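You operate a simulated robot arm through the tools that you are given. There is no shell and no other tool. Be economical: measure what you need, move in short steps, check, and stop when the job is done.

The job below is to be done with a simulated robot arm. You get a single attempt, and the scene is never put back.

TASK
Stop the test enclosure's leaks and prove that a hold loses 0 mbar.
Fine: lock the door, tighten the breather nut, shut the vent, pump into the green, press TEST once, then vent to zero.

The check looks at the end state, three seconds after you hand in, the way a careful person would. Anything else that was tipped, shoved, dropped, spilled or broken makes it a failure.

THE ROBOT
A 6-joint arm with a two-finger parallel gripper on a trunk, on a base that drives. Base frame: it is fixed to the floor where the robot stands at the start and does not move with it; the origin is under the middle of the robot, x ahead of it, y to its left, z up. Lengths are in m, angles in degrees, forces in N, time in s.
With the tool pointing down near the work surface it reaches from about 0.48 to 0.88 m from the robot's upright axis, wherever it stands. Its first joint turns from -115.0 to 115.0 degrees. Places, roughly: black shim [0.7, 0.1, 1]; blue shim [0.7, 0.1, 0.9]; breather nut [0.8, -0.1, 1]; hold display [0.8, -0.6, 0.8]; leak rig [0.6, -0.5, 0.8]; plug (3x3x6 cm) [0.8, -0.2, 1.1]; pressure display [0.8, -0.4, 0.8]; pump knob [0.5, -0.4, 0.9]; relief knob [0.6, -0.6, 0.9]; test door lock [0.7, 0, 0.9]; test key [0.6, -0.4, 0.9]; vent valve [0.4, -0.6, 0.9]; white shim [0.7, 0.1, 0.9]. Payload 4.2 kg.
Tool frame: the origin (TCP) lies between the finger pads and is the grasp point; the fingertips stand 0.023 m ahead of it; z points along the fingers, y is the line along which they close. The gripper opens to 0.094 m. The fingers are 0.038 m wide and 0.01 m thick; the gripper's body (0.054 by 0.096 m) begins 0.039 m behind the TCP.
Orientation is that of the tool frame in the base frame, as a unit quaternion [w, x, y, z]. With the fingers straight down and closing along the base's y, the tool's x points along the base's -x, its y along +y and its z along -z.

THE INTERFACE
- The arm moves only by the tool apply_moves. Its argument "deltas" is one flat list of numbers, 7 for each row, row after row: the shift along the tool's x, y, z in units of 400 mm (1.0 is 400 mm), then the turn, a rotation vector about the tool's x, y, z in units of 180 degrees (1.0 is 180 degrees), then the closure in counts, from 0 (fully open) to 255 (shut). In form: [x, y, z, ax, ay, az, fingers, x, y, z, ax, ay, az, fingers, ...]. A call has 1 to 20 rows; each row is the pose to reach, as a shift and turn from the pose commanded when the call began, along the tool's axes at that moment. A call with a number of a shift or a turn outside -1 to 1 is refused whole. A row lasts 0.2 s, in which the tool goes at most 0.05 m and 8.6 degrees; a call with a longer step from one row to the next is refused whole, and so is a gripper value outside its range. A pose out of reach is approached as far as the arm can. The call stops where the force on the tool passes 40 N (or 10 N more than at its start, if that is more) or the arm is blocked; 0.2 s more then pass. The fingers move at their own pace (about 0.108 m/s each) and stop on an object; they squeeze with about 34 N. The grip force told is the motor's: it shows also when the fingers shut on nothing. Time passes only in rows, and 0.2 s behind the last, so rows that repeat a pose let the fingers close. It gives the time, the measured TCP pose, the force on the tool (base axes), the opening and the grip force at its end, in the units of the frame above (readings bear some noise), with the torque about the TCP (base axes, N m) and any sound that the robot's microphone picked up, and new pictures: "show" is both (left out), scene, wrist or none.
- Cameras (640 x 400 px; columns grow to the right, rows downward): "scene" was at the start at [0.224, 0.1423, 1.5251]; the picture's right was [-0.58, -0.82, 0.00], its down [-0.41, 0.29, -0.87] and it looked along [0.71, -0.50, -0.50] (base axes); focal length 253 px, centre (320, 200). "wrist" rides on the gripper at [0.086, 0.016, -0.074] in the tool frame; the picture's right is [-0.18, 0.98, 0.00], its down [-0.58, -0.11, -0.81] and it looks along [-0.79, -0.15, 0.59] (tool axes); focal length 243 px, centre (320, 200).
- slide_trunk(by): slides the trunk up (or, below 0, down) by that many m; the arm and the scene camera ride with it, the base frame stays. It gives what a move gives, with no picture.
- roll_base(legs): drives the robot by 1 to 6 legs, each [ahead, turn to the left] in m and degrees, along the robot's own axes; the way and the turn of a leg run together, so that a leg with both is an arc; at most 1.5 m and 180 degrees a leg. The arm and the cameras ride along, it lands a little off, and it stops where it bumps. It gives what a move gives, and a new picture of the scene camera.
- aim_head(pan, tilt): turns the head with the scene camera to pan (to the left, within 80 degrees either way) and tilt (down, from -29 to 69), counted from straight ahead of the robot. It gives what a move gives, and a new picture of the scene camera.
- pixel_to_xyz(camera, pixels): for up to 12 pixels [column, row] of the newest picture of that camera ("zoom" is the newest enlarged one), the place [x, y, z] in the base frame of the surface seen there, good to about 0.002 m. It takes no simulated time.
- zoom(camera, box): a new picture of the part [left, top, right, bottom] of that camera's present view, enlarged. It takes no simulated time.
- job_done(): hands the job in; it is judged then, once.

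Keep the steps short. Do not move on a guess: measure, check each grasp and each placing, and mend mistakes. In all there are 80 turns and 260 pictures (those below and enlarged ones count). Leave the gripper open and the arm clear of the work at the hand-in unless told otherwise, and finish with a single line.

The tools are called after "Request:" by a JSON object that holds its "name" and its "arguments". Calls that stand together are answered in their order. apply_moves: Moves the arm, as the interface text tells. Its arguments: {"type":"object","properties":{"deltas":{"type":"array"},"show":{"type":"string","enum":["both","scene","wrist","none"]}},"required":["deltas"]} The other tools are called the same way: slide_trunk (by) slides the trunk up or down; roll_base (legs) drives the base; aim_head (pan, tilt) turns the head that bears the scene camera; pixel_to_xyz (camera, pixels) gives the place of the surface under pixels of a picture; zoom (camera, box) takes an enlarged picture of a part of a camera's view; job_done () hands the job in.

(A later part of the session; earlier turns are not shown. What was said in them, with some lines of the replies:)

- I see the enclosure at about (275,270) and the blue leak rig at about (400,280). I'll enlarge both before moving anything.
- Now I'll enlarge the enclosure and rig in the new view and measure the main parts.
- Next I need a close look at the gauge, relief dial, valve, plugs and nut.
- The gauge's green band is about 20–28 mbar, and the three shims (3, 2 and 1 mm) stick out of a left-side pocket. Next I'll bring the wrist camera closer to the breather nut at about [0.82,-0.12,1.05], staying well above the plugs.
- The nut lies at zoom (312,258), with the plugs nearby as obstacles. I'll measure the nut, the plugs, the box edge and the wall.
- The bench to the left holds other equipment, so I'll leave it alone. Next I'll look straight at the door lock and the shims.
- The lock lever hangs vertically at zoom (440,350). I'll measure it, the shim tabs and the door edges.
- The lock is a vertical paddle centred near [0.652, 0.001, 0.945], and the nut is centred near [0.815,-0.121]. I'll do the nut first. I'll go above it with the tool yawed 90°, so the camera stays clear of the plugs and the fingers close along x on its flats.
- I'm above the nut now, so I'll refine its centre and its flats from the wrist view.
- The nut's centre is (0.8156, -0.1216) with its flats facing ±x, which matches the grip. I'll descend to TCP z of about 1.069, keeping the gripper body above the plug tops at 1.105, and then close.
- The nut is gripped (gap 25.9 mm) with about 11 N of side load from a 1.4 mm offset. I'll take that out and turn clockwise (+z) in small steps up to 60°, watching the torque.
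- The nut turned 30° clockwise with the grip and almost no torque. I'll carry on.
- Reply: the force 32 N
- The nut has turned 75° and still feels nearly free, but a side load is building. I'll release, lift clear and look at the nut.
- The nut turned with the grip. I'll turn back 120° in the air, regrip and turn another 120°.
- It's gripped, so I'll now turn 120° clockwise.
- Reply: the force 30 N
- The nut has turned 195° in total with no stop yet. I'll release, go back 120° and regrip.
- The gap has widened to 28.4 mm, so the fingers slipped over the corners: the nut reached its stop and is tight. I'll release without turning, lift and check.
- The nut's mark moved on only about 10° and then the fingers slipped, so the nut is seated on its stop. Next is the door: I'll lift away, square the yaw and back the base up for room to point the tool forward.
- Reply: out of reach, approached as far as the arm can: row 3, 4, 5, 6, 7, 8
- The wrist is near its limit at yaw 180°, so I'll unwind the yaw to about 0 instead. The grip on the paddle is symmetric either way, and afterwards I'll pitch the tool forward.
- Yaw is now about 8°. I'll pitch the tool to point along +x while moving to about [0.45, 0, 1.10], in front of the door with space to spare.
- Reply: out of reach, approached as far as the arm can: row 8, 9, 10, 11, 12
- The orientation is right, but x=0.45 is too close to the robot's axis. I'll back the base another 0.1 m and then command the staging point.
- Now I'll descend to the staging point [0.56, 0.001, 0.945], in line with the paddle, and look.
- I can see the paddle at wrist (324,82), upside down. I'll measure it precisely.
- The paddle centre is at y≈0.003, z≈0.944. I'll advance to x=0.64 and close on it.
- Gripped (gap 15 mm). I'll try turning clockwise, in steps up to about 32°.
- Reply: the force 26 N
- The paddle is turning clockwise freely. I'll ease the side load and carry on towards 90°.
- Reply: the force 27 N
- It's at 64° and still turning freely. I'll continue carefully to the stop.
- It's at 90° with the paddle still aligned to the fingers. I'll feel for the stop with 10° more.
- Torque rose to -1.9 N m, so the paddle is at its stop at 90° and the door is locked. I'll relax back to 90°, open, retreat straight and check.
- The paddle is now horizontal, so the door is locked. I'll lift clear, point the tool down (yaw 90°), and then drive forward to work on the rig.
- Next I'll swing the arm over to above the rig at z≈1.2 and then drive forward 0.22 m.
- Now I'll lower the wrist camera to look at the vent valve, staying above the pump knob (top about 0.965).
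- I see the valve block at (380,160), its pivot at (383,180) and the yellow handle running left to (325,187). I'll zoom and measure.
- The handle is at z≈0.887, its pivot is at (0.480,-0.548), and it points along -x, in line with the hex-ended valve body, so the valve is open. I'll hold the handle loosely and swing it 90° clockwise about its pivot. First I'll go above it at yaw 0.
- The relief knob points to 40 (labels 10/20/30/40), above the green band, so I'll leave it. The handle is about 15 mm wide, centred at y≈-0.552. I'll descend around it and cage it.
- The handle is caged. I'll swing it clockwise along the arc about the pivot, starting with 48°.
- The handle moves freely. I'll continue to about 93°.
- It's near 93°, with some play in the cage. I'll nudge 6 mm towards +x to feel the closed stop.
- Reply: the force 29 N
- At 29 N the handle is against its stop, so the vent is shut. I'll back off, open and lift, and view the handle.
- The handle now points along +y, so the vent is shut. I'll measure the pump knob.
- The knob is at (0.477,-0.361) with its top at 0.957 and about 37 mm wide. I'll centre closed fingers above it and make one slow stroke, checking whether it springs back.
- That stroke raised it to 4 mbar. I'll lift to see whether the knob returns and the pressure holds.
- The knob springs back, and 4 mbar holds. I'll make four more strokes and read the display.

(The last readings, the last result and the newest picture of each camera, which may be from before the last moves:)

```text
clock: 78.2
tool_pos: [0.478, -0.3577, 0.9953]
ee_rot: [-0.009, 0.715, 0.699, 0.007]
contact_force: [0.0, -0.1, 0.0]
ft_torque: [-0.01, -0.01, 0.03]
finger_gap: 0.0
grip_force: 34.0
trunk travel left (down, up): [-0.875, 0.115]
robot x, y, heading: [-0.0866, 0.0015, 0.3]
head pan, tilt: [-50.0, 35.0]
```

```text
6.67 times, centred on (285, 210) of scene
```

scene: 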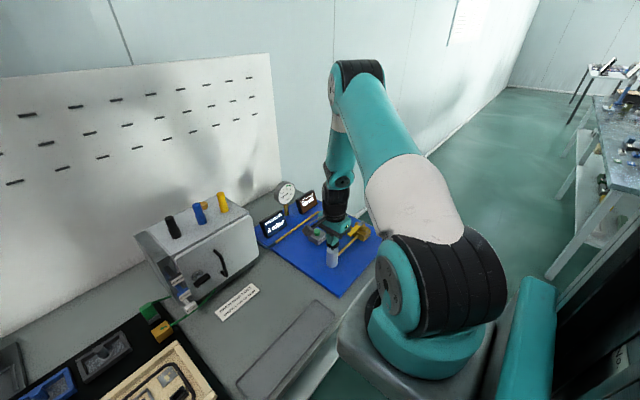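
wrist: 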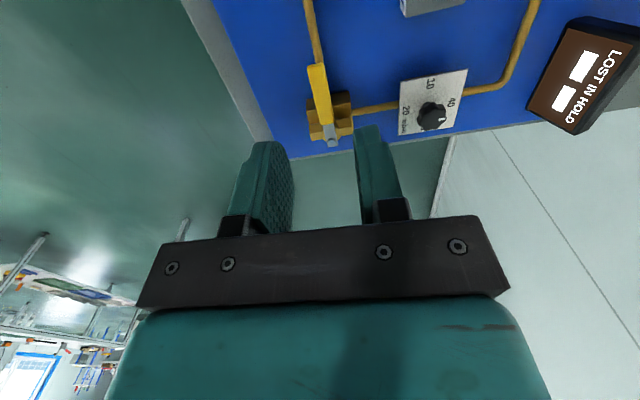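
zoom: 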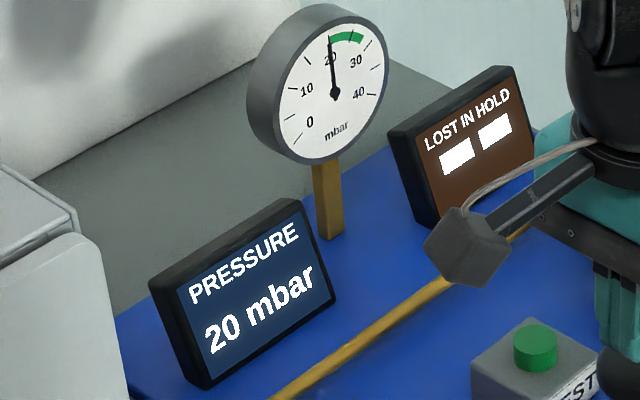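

It's at 20 mbar, the lower edge of the green. One more stroke, then I'll wait about 3 s to watch for decay before pressing TEST.

Request:
{"name": "apply_moves", "arguments": {"deltas": [0, 0, 0.065, 0, 0, 0, 255, 0, 0, 0.123, 0, 0, 0, 255, 0, 0, 0.05, 0, 0, 0, 255, 0, 0, 0, 0, 0, 0, 255], "show": "none"}}

Request:
{"name": "zoom", "arguments": {"camera": "scene", "box": [250, 180, 320, 240]}}

Request:
{"name": "apply_moves", "arguments": {"deltas": [0, 0, 0, 0, 0, 0, 255, 0, 0, -0.05, 0, 0, 0, 255, 0, 0, -0.1, 0, 0, 0, 255, 0, 0, -0.1, 0, 0, 0, 255, 0, 0, -0.1, 0, 0, 0, 255, 0, 0, -0.1, 0, 0, 0, 255, 0, 0, -0.1, 0, 0, 0, 255, 0, 0, -0.1, 0, 0, 0, 255, 0, 0, -0.1, 0, 0, 0, 255, 0, 0, -0.1, 0, 0, 0, 255, 0, 0, -0.1, 0, 0, 0, 255, 0, 0, -0.1, 0, 0, 0, 255], "show": "none"}}

Request:
{"name": "zoom", "arguments": {"camera": "scene", "box": [250, 180, 320, 240]}}

```text
clock: 79.2
tool_pos: [0.4781, -0.3575, 0.9952]
ee_rot: [-0.009, 0.715, 0.699, 0.007]
contact_force: [1.3, -0.1, 0.1]
ft_torque: [0.0, 0.01, 0.01]
finger_gap: 0.0
grip_force: 34.5
trunk travel left (down, up): [-0.875, 0.115]
robot x, y, heading: [-0.0887, 0.0025, 0.2]
head pan, tilt: [-50.0, 35.0]
```

```text
6.67 times, centred on (285, 210) of scene
```

zoom: 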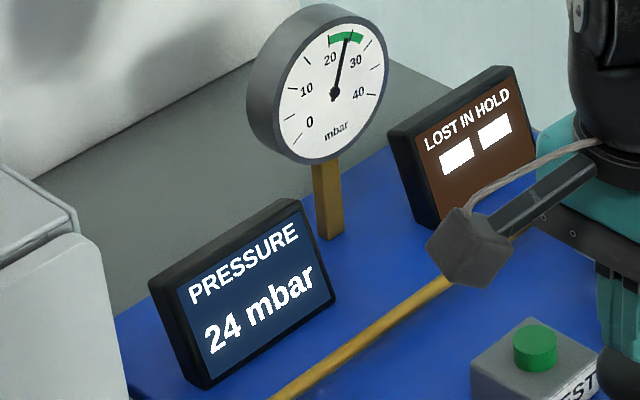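

```text
clock: 81.8
tool_pos: [0.4771, -0.3582, 1.0346]
ee_rot: [-0.009, 0.715, 0.699, 0.007]
contact_force: [0.3, 0.1, -0.1]
ft_torque: [-0.02, -0.03, 0.0]
finger_gap: 0.0
grip_force: 34.1
trunk travel left (down, up): [-0.875, 0.115]
robot x, y, heading: [-0.0868, 0.0016, 0.1]
head pan, tilt: [-50.0, 35.0]
```

```text
6.67 times, centred on (285, 210) of scene
```

zoom: 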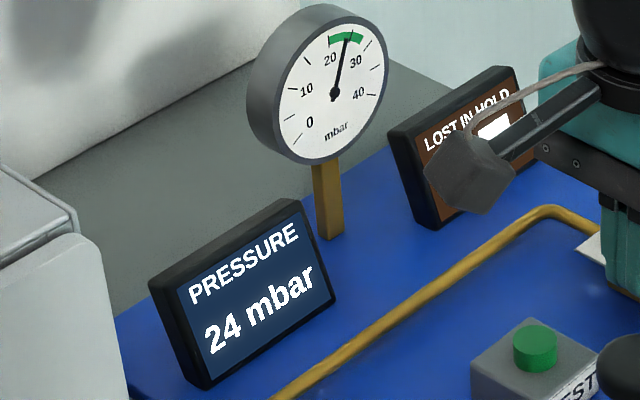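

Pressure holds at 24 mbar in the green. TEST is at (0.598,-0.418) with its top at 0.8585. I'll move above it and check alignment before pressing once.

Request:
{"name": "apply_moves", "arguments": {"deltas": [-0.04, 0.075, 0, 0, 0, 0, 255, -0.075, 0.15, 0, 0, 0, 0, 255, -0.11, 0.225, 0.03, 0, 0, 0, 255, -0.15, 0.3025, 0.13, 0, 0, 0, 255, -0.15, 0.3025, 0.22, 0, 0, 0, 255, -0.15, 0.3025, 0.32, 0, 0, 0, 255, -0.15, 0.3025, 0.32, 0, 0, 0, 255], "show": "wrist"}}

Request:
{"name": "zoom", "arguments": {"camera": "scene", "box": [250, 180, 390, 300]}}

```text
refused: row 4 steps farther than a row can; nothing moved
```

```text
3.33 times, centred on (320, 240) of scene
```

zoom: 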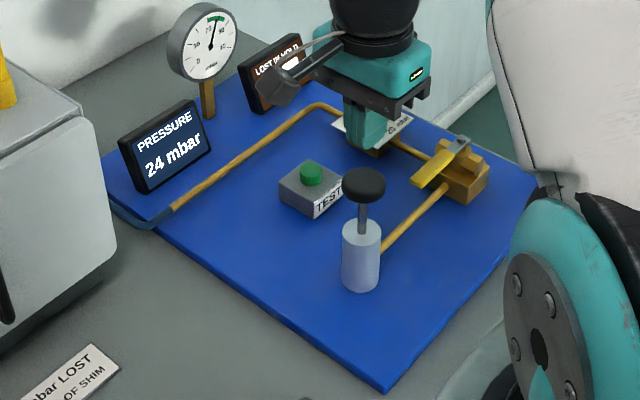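

One step was too long, so I'll split it.

Request:
{"name": "apply_moves", "arguments": {"deltas": [-0.04, 0.075, 0, 0, 0, 0, 255, -0.075, 0.15, 0, 0, 0, 0, 255, -0.11, 0.225, 0.0, 0, 0, 0, 255, -0.15, 0.3025, 0.04, 0, 0, 0, 255, -0.15, 0.3025, 0.14, 0, 0, 0, 255, -0.15, 0.3025, 0.24, 0, 0, 0, 255, -0.15, 0.3025, 0.32, 0, 0, 0, 255, -0.15, 0.3025, 0.32, 0, 0, 0, 255], "show": "wrist"}}

Request:
{"name": "zoom", "arguments": {"camera": "scene", "box": [250, 180, 390, 300]}}

```text
clock: 83.7
tool_pos: [0.5969, -0.4201, 0.9055]
ee_rot: [-0.009, 0.715, 0.699, 0.006]
contact_force: [0.4, 0.5, 0.0]
ft_torque: [0.0, 0.0, 0.0]
finger_gap: 0.0
grip_force: 34.1
trunk travel left (down, up): [-0.875, 0.115]
robot x, y, heading: [-0.0893, 0.004, 0.2]
head pan, tilt: [-50.0, 35.0]
```

wrist: 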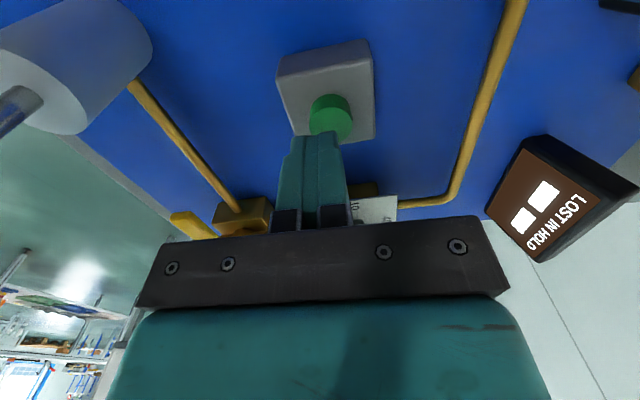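

```text
3.33 times, centred on (320, 240) of scene
```

zoom: 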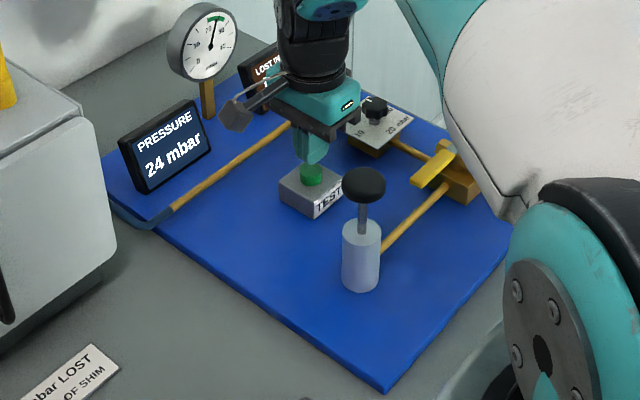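

Request:
{"name": "pixel_to_xyz", "arguments": {"camera": "wrist", "pixels": [[330, 115], [332, 125], [313, 118], [351, 118], [330, 100], [340, 135]]}}

```text
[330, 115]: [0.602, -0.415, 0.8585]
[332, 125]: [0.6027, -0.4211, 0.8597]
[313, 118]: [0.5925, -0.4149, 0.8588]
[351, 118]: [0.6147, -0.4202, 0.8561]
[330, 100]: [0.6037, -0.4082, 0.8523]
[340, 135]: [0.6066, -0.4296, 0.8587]
```

The button's centre is (0.603,-0.420). I'll shift 6 mm, press in small steps and lift, as one single press.

Request:
{"name": "apply_moves", "arguments": {"deltas": [0, 0.015, 0, 0, 0, 0, 255, 0, 0.015, 0.05, 0, 0, 0, 255, 0, 0.015, 0.06, 0, 0, 0, 255, 0, 0.015, 0.066, 0, 0, 0, 255, 0, 0.015, 0.072, 0, 0, 0, 255], "show": "none"}}

Request:
{"name": "zoom", "arguments": {"camera": "scene", "box": [250, 180, 390, 300]}}

Request:
{"name": "zoom", "arguments": {"camera": "wrist", "box": [260, 100, 640, 300]}}

```text
clock: 84.8
tool_pos: [0.6017, -0.4181, 0.8767]
ee_rot: [-0.009, 0.715, 0.699, 0.006]
contact_force: [1.8, -1.4, 3.6]
ft_torque: [-0.08, -0.04, 0.04]
finger_gap: 0.0001
grip_force: 33.8
trunk travel left (down, up): [-0.875, 0.115]
robot x, y, heading: [-0.0849, 0.0012, 0.1]
head pan, tilt: [-50.0, 35.0]
heard: click
```

```text
3.33 times, centred on (320, 240) of scene
```

zoom: 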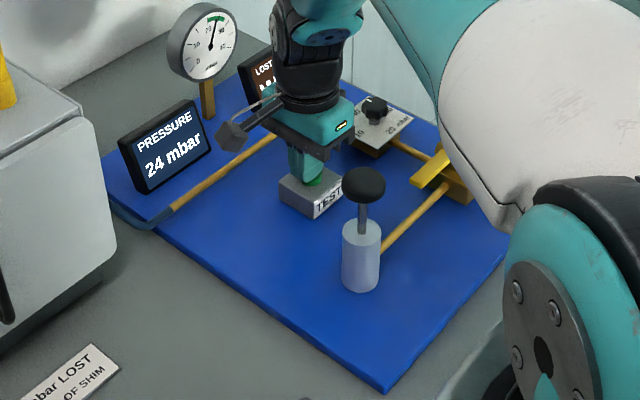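

```text
1.68 times, centred on (450, 200) of wrist
```

zoom: 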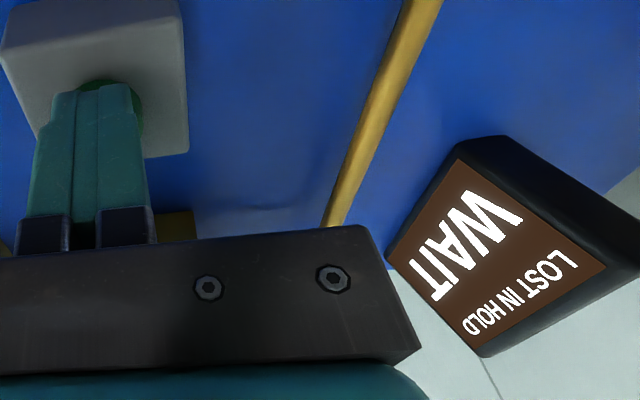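

TEST clicked and the display reads WAIT. I'll lift straight up and wait for the result.

Request:
{"name": "apply_moves", "arguments": {"deltas": [0, 0, -0.06, 0, 0, 0, 255, 0, 0, -0.15, 0, 0, 0, 255, 0, 0, -0.25, 0, 0, 0, 255, 0, 0, -0.35, 0, 0, 0, 255, 0, 0, -0.35, 0, 0, 0, 255, 0, 0, -0.35, 0, 0, 0, 255, 0, 0, -0.35, 0, 0, 0, 255, 0, 0, -0.35, 0, 0, 0, 255, 0, 0, -0.35, 0, 0, 0, 255, 0, 0, -0.35, 0, 0, 0, 255, 0, 0, -0.35, 0, 0, 0, 255, 0, 0, -0.35, 0, 0, 0, 255, 0, 0, -0.35, 0, 0, 0, 255, 0, 0, -0.35, 0, 0, 0, 255, 0, 0, -0.35, 0, 0, 0, 255], "show": "wrist"}}

Request:
{"name": "zoom", "arguments": {"camera": "scene", "box": [250, 180, 390, 300]}}

```text
clock: 88.0
tool_pos: [0.6033, -0.4225, 1.0169]
ee_rot: [-0.009, 0.715, 0.699, 0.008]
contact_force: [0.0, 0.7, -0.6]
ft_torque: [-0.01, -0.02, -0.03]
finger_gap: 0.0
grip_force: 33.8
trunk travel left (down, up): [-0.875, 0.115]
robot x, y, heading: [-0.0894, 0.0022, -0.1]
head pan, tilt: [-50.0, 35.0]
```

wrist: 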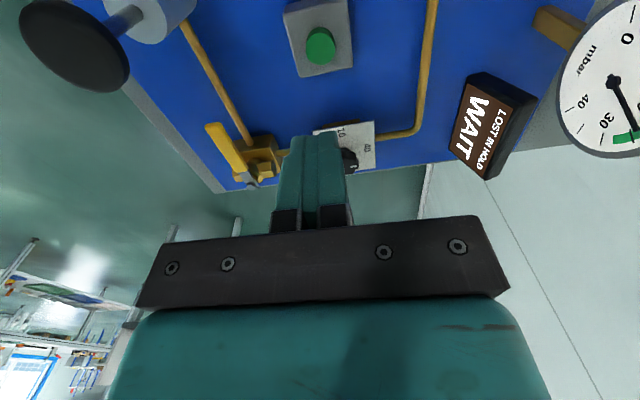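

```text
3.33 times, centred on (320, 240) of scene
```

zoom: 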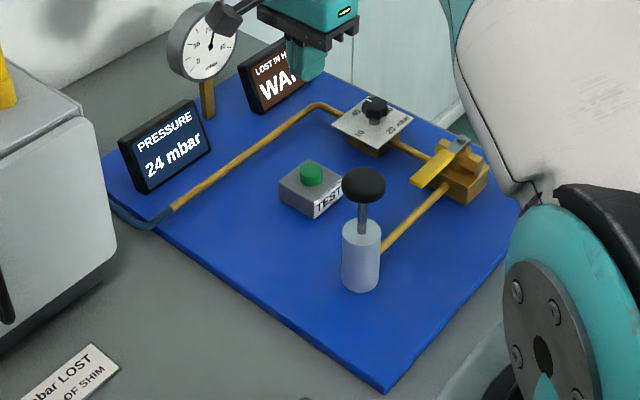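

It still reads WAIT, so I'll wait 4 s more.

Request:
{"name": "apply_moves", "arguments": {"deltas": [0, 0, 0, 0, 0, 0, 255, 0, 0, 0, 0, 0, 0, 255, 0, 0, 0, 0, 0, 0, 255, 0, 0, 0, 0, 0, 0, 255, 0, 0, 0, 0, 0, 0, 255, 0, 0, 0, 0, 0, 0, 255, 0, 0, 0, 0, 0, 0, 255, 0, 0, 0, 0, 0, 0, 255, 0, 0, 0, 0, 0, 0, 255, 0, 0, 0, 0, 0, 0, 255, 0, 0, 0, 0, 0, 0, 255, 0, 0, 0, 0, 0, 0, 255, 0, 0, 0, 0, 0, 0, 255, 0, 0, 0, 0, 0, 0, 255, 0, 0, 0, 0, 0, 0, 255, 0, 0, 0, 0, 0, 0, 255, 0, 0, 0, 0, 0, 0, 255, 0, 0, 0, 0, 0, 0, 255, 0, 0, 0, 0, 0, 0, 255, 0, 0, 0, 0, 0, 0, 255], "show": "wrist"}}

Request:
{"name": "zoom", "arguments": {"camera": "scene", "box": [250, 180, 390, 300]}}

```text
clock: 92.2
tool_pos: [0.6036, -0.422, 1.0171]
ee_rot: [-0.009, 0.715, 0.699, 0.007]
contact_force: [-1.3, -0.9, -0.4]
ft_torque: [-0.01, 0.01, 0.0]
finger_gap: 0.0
grip_force: 33.9
trunk travel left (down, up): [-0.875, 0.115]
robot x, y, heading: [-0.0908, 0.0013, 0.0]
head pan, tilt: [-50.0, 35.0]
```

wrist: 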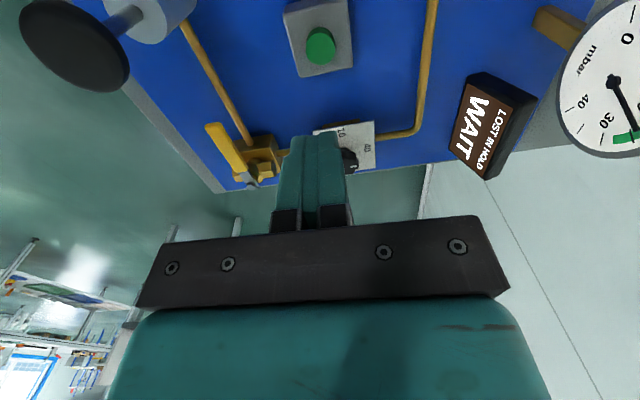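

```text
3.33 times, centred on (320, 240) of scene
```

zoom: 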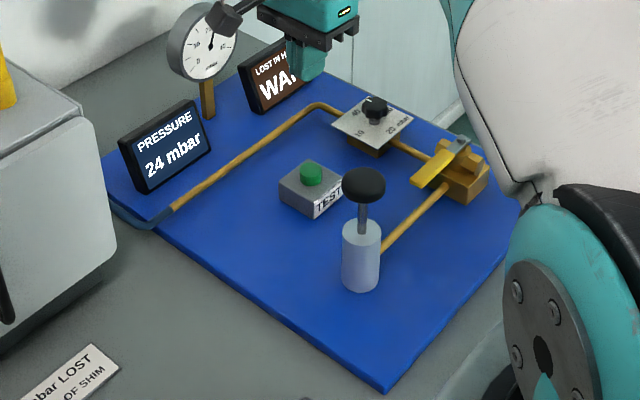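

It's still WAIT, with pressure steady at 24. While waiting I'll move above the vent handle, not touching it, with the fingers opened to about 35 mm.

Request:
{"name": "apply_moves", "arguments": {"deltas": [-0.03, -0.06, 0, 0, 0, 0, 160, -0.06, -0.12, 0, 0, 0, 0, 160, -0.09, -0.18, 0, 0, 0, 0, 160, -0.12, -0.24, 0.03, 0, 0, 0, 160, -0.1525, -0.304, 0.06, 0, 0, 0, 160, -0.1525, -0.304, 0.06, 0, 0, 0, 160, -0.1525, -0.304, 0.06, 0, 0, 0, 160, -0.1525, -0.304, 0.06, 0, 0, 0, 160, -0.1525, -0.304, 0.06, 0, 0, 0, 160, -0.1525, -0.304, 0.06, 0, 0, 0, 160, -0.1525, -0.304, 0.06, 0, 0, 0, 160, -0.1525, -0.304, 0.06, 0, 0, 0, 160, -0.1525, -0.304, 0.06, 0, 0, 0, 160, -0.1525, -0.304, 0.06, 0, 0, 0, 160, -0.1525, -0.304, 0.06, 0, 0, 0, 160, -0.1525, -0.304, 0.06, 0, 0, 0, 160, -0.1525, -0.304, 0.06, 0, 0, 0, 160, -0.1525, -0.304, 0.06, 0, 0, 0, 160, -0.1525, -0.304, 0.06, 0, 0, 0, 160, -0.1525, -0.304, 0.06, 0, 0, 0, 160], "show": "wrist"}}

Request:
{"name": "zoom", "arguments": {"camera": "scene", "box": [250, 180, 390, 300]}}

```text
clock: 96.5
tool_pos: [0.4817, -0.4803, 0.9921]
ee_rot: [-0.009, 0.715, 0.699, 0.006]
contact_force: [0.4, -0.1, -0.9]
ft_torque: [-0.02, 0.03, -0.02]
finger_gap: 0.035
grip_force: 0.0
trunk travel left (down, up): [-0.875, 0.115]
robot x, y, heading: [-0.0904, 0.0007, 0.1]
head pan, tilt: [-50.0, 35.0]
```

wrist: 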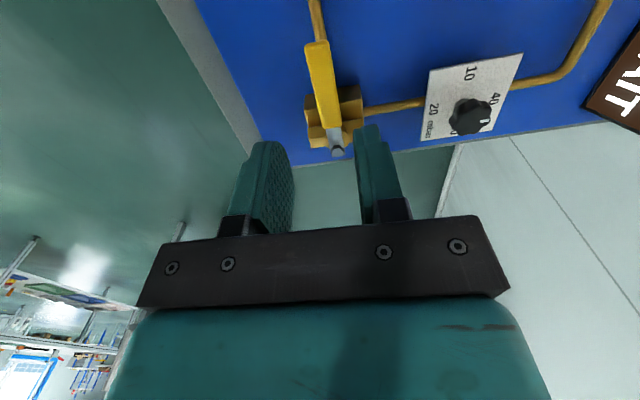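

```text
3.33 times, centred on (320, 240) of scene
```

zoom: 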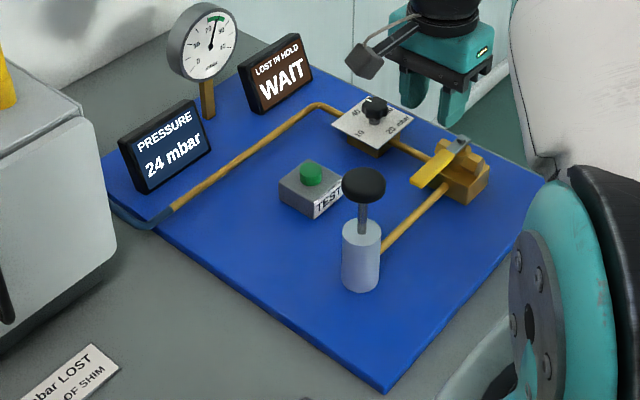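

Still WAIT after 12 s. I'll measure the handle for the next step and wait 8 s more.

Request:
{"name": "pixel_to_xyz", "arguments": {"camera": "wrist", "pixels": [[316, 45], [322, 75], [330, 120], [310, 75], [334, 75], [337, 150]]}}

Request:
{"name": "apply_moves", "arguments": {"deltas": [0, 0, 0, 0, 0, 0, 160, 0, 0, 0, 0, 0, 0, 160, 0, 0, 0, 0, 0, 0, 160, 0, 0, 0, 0, 0, 0, 160, 0, 0, 0, 0, 0, 0, 160, 0, 0, 0, 0, 0, 0, 160, 0, 0, 0, 0, 0, 0, 160, 0, 0, 0, 0, 0, 0, 160, 0, 0, 0, 0, 0, 0, 160, 0, 0, 0, 0, 0, 0, 160, 0, 0, 0, 0, 0, 0, 160, 0, 0, 0, 0, 0, 0, 160, 0, 0, 0, 0, 0, 0, 160, 0, 0, 0, 0, 0, 0, 160, 0, 0, 0, 0, 0, 0, 160, 0, 0, 0, 0, 0, 0, 160, 0, 0, 0, 0, 0, 0, 160, 0, 0, 0, 0, 0, 0, 160, 0, 0, 0, 0, 0, 0, 160, 0, 0, 0, 0, 0, 0, 160], "show": "none"}}

Request:
{"name": "apply_moves", "arguments": {"deltas": [0, 0, 0, 0, 0, 0, 160, 0, 0, 0, 0, 0, 0, 160, 0, 0, 0, 0, 0, 0, 160, 0, 0, 0, 0, 0, 0, 160, 0, 0, 0, 0, 0, 0, 160, 0, 0, 0, 0, 0, 0, 160, 0, 0, 0, 0, 0, 0, 160, 0, 0, 0, 0, 0, 0, 160, 0, 0, 0, 0, 0, 0, 160, 0, 0, 0, 0, 0, 0, 160, 0, 0, 0, 0, 0, 0, 160, 0, 0, 0, 0, 0, 0, 160, 0, 0, 0, 0, 0, 0, 160, 0, 0, 0, 0, 0, 0, 160, 0, 0, 0, 0, 0, 0, 160, 0, 0, 0, 0, 0, 0, 160, 0, 0, 0, 0, 0, 0, 160, 0, 0, 0, 0, 0, 0, 160, 0, 0, 0, 0, 0, 0, 160, 0, 0, 0, 0, 0, 0, 160], "show": "none"}}

Request:
{"name": "zoom", "arguments": {"camera": "scene", "box": [250, 180, 390, 300]}}

```text
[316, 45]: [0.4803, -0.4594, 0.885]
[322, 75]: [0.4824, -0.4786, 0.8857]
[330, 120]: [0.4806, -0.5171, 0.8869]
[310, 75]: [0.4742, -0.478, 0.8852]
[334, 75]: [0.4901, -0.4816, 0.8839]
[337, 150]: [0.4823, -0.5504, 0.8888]
```

```text
clock: 100.7
tool_pos: [0.4813, -0.48, 0.9924]
ee_rot: [-0.009, 0.715, 0.699, 0.007]
contact_force: [-0.2, 0.2, 0.0]
ft_torque: [0.02, -0.01, -0.02]
finger_gap: 0.0348
grip_force: 0.0
trunk travel left (down, up): [-0.875, 0.115]
robot x, y, heading: [-0.0863, 0.0039, 0.3]
head pan, tilt: [-50.0, 35.0]
```

```text
clock: 104.8
tool_pos: [0.4824, -0.4808, 0.9907]
ee_rot: [-0.01, 0.715, 0.699, 0.007]
contact_force: [0.6, 0.1, -0.1]
ft_torque: [0.03, -0.02, -0.02]
finger_gap: 0.0351
grip_force: 0.1
trunk travel left (down, up): [-0.875, 0.115]
robot x, y, heading: [-0.0868, 0.002, 0.3]
head pan, tilt: [-50.0, 35.0]
```

```text
3.33 times, centred on (320, 240) of scene
```

zoom: 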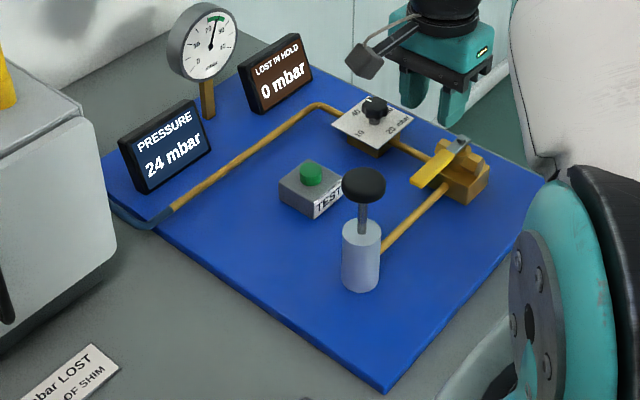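

The hold lost 0 mbar with no shim needed. Now I'll vent: descend around the handle, cage it and swing it back anticlockwise.

Request:
{"name": "apply_moves", "arguments": {"deltas": [0, 0, 0.08, 0, 0, 0, 160, 0, 0, 0.16, 0, 0, 0, 160, 0, 0, 0.239, 0, 0, 0, 160, 0, 0, 0.239, 0, 0, 0, 198, 0, 0, 0.239, 0, 0, 0, 198, -0.0017, -0.0245, 0.239, 0, 0, -0.0444, 198, -0.0068, -0.0485, 0.239, 0, 0, -0.0889, 198, -0.0152, -0.0716, 0.239, 0, 0, -0.1333, 198, -0.0267, -0.0933, 0.239, 0, 0, -0.1778, 198, -0.0412, -0.1131, 0.239, 0, 0, -0.2222, 198, -0.0582, -0.1308, 0.239, 0, 0, -0.2667, 198], "show": "wrist"}}

```text
clock: 107.2
tool_pos: [0.4262, -0.4998, 0.8956]
ee_rot: [-0.005, 0.367, 0.93, 0.009]
contact_force: [0.7, 0.4, -0.5]
ft_torque: [-0.04, 0.05, 0.0]
finger_gap: 0.0215
grip_force: 0.4
trunk travel left (down, up): [-0.875, 0.115]
robot x, y, heading: [-0.09, 0.0034, 0.1]
head pan, tilt: [-50.0, 35.0]
```

wrist: 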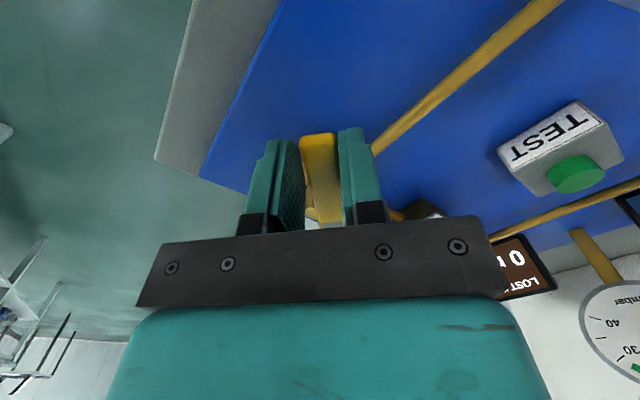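

The handle follows. I'll continue 45° more and then nudge gently to the open stop.

Request:
{"name": "apply_moves", "arguments": {"deltas": [-0.0017, -0.0245, 0, 0, 0, -0.0444, 198, -0.0068, -0.0485, 0, 0, 0, -0.0889, 198, -0.0152, -0.0716, 0, 0, 0, -0.1333, 198, -0.0267, -0.0933, 0, 0, 0, -0.1778, 198, -0.0412, -0.1131, 0, 0, 0, -0.2222, 198, -0.0468, -0.119, 0, 0, 0, -0.2383, 198, -0.0545, -0.1275, 0, 0, 0, -0.245, 198, -0.059, -0.132, 0, 0, 0, -0.25, 198], "show": "wrist"}}

Request:
{"name": "zoom", "arguments": {"camera": "scene", "box": [250, 180, 390, 300]}}

```text
clock: 109.0
tool_pos: [0.4089, -0.5544, 0.8958]
ee_rot: [-0.002, -0.016, 1.0, 0.01]
contact_force: [0.1, 1.2, 0.4]
ft_torque: [0.02, -0.04, -0.02]
finger_gap: 0.0217
grip_force: 0.5
trunk travel left (down, up): [-0.875, 0.115]
robot x, y, heading: [-0.085, 0.003, -0.0]
head pan, tilt: [-50.0, 35.0]
```

wrist: 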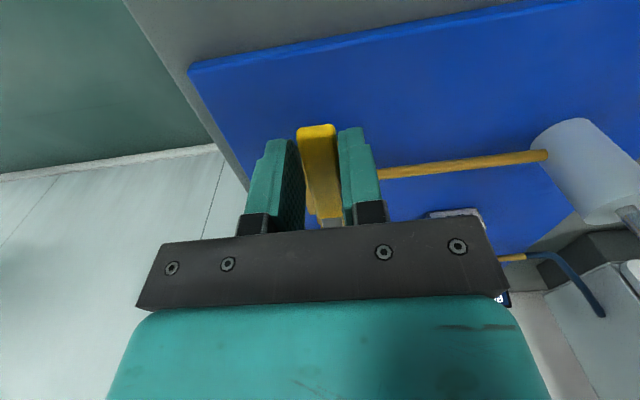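

```text
3.33 times, centred on (320, 240) of scene
```

zoom: 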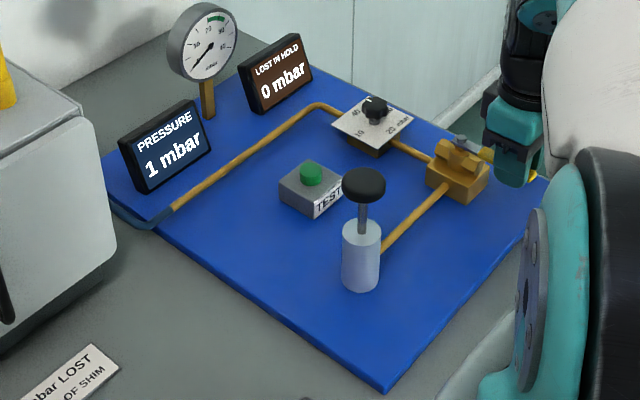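

The pressure is falling: 1 mbar left. I'll nudge 4 mm to the open stop, back off, open the fingers and lift clear.

Request:
{"name": "apply_moves", "arguments": {"deltas": [0, -0.006, 0, 0, 0, 0, 198, 0, -0.012, 0, 0, 0, 0, 198, 0, -0.002, 0, 0, 0, 0, 170, 0, 0.004, 0, 0, 0, 0, 160, 0, 0.004, -0.06, 0, 0, 0, 160, 0, 0.004, -0.15, 0, 0, 0, 160, 0, 0.004, -0.25, 0, 0, 0, 100, 0, 0.004, -0.35, 0, 0, 0, 0, 0, 0.004, -0.45, 0, 0, 0, 0, 0, 0.004, -0.55, 0, 0, 0, 0, 0, 0.004, -0.65, 0, 0, 0, 0, 0, 0.004, -0.65, 0, 0, 0, 0]}}

Request:
{"name": "zoom", "arguments": {"camera": "scene", "box": [250, 180, 390, 300]}}

Request:
{"name": "zoom", "arguments": {"camera": "scene", "box": [130, 180, 270, 310]}}

```text
clock: 111.7
tool_pos: [0.4085, -0.5586, 1.1552]
ee_rot: [-0.001, -0.014, 1.0, 0.011]
contact_force: [0.5, -0.8, 0.1]
ft_torque: [-0.02, -0.01, 0.02]
finger_gap: 0.0939
grip_force: 0.0
trunk travel left (down, up): [-0.875, 0.115]
robot x, y, heading: [-0.0884, 0.0002, 0.1]
head pan, tilt: [-50.0, 35.0]
```

scene: 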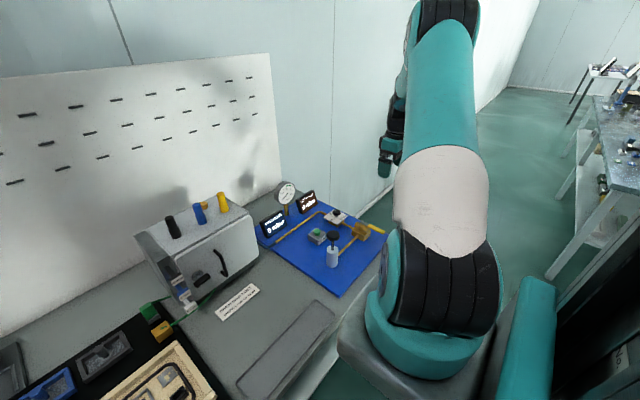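
wrist: 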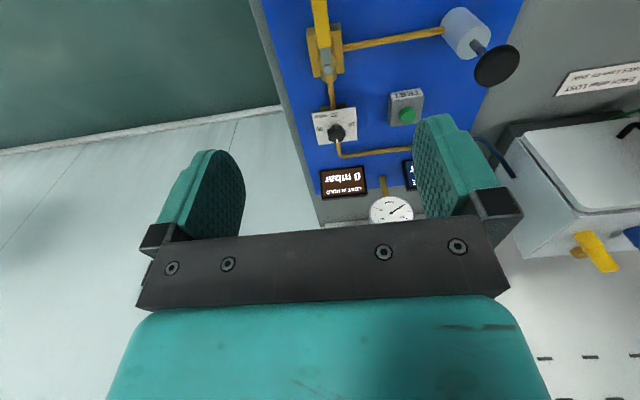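

```text
3.33 times, centred on (320, 240) of scene
```

zoom: 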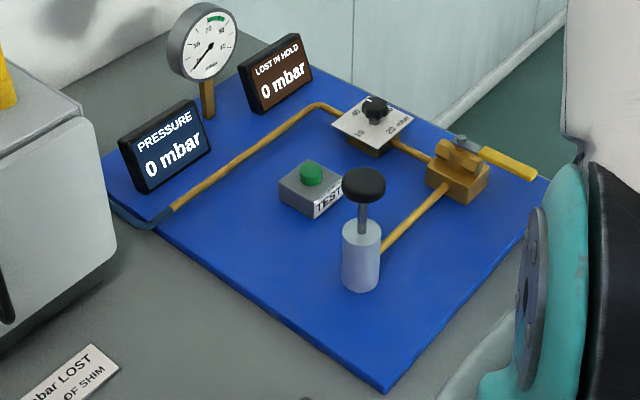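

```text
3.08 times, centred on (200, 245) of scene
```

zoom: 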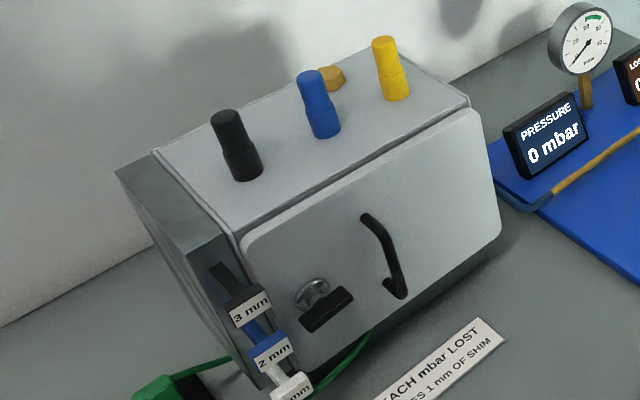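

The display shows PRESSURE 0 mbar and LOST IN HOLD 0 mbar. The door is locked, the vent is open, the plugs and shims are undisturbed, and the arm is clear with the gripper open. I'll hand in now.

Request:
{"name": "job_done", "arguments": {}}

```text
The job is handed in.
```

The enclosure passed its hold test at 24 mbar with 0 mbar lost on a single TEST press, with the door locked and the breather nut tight, and it is now vented to 0 mbar.
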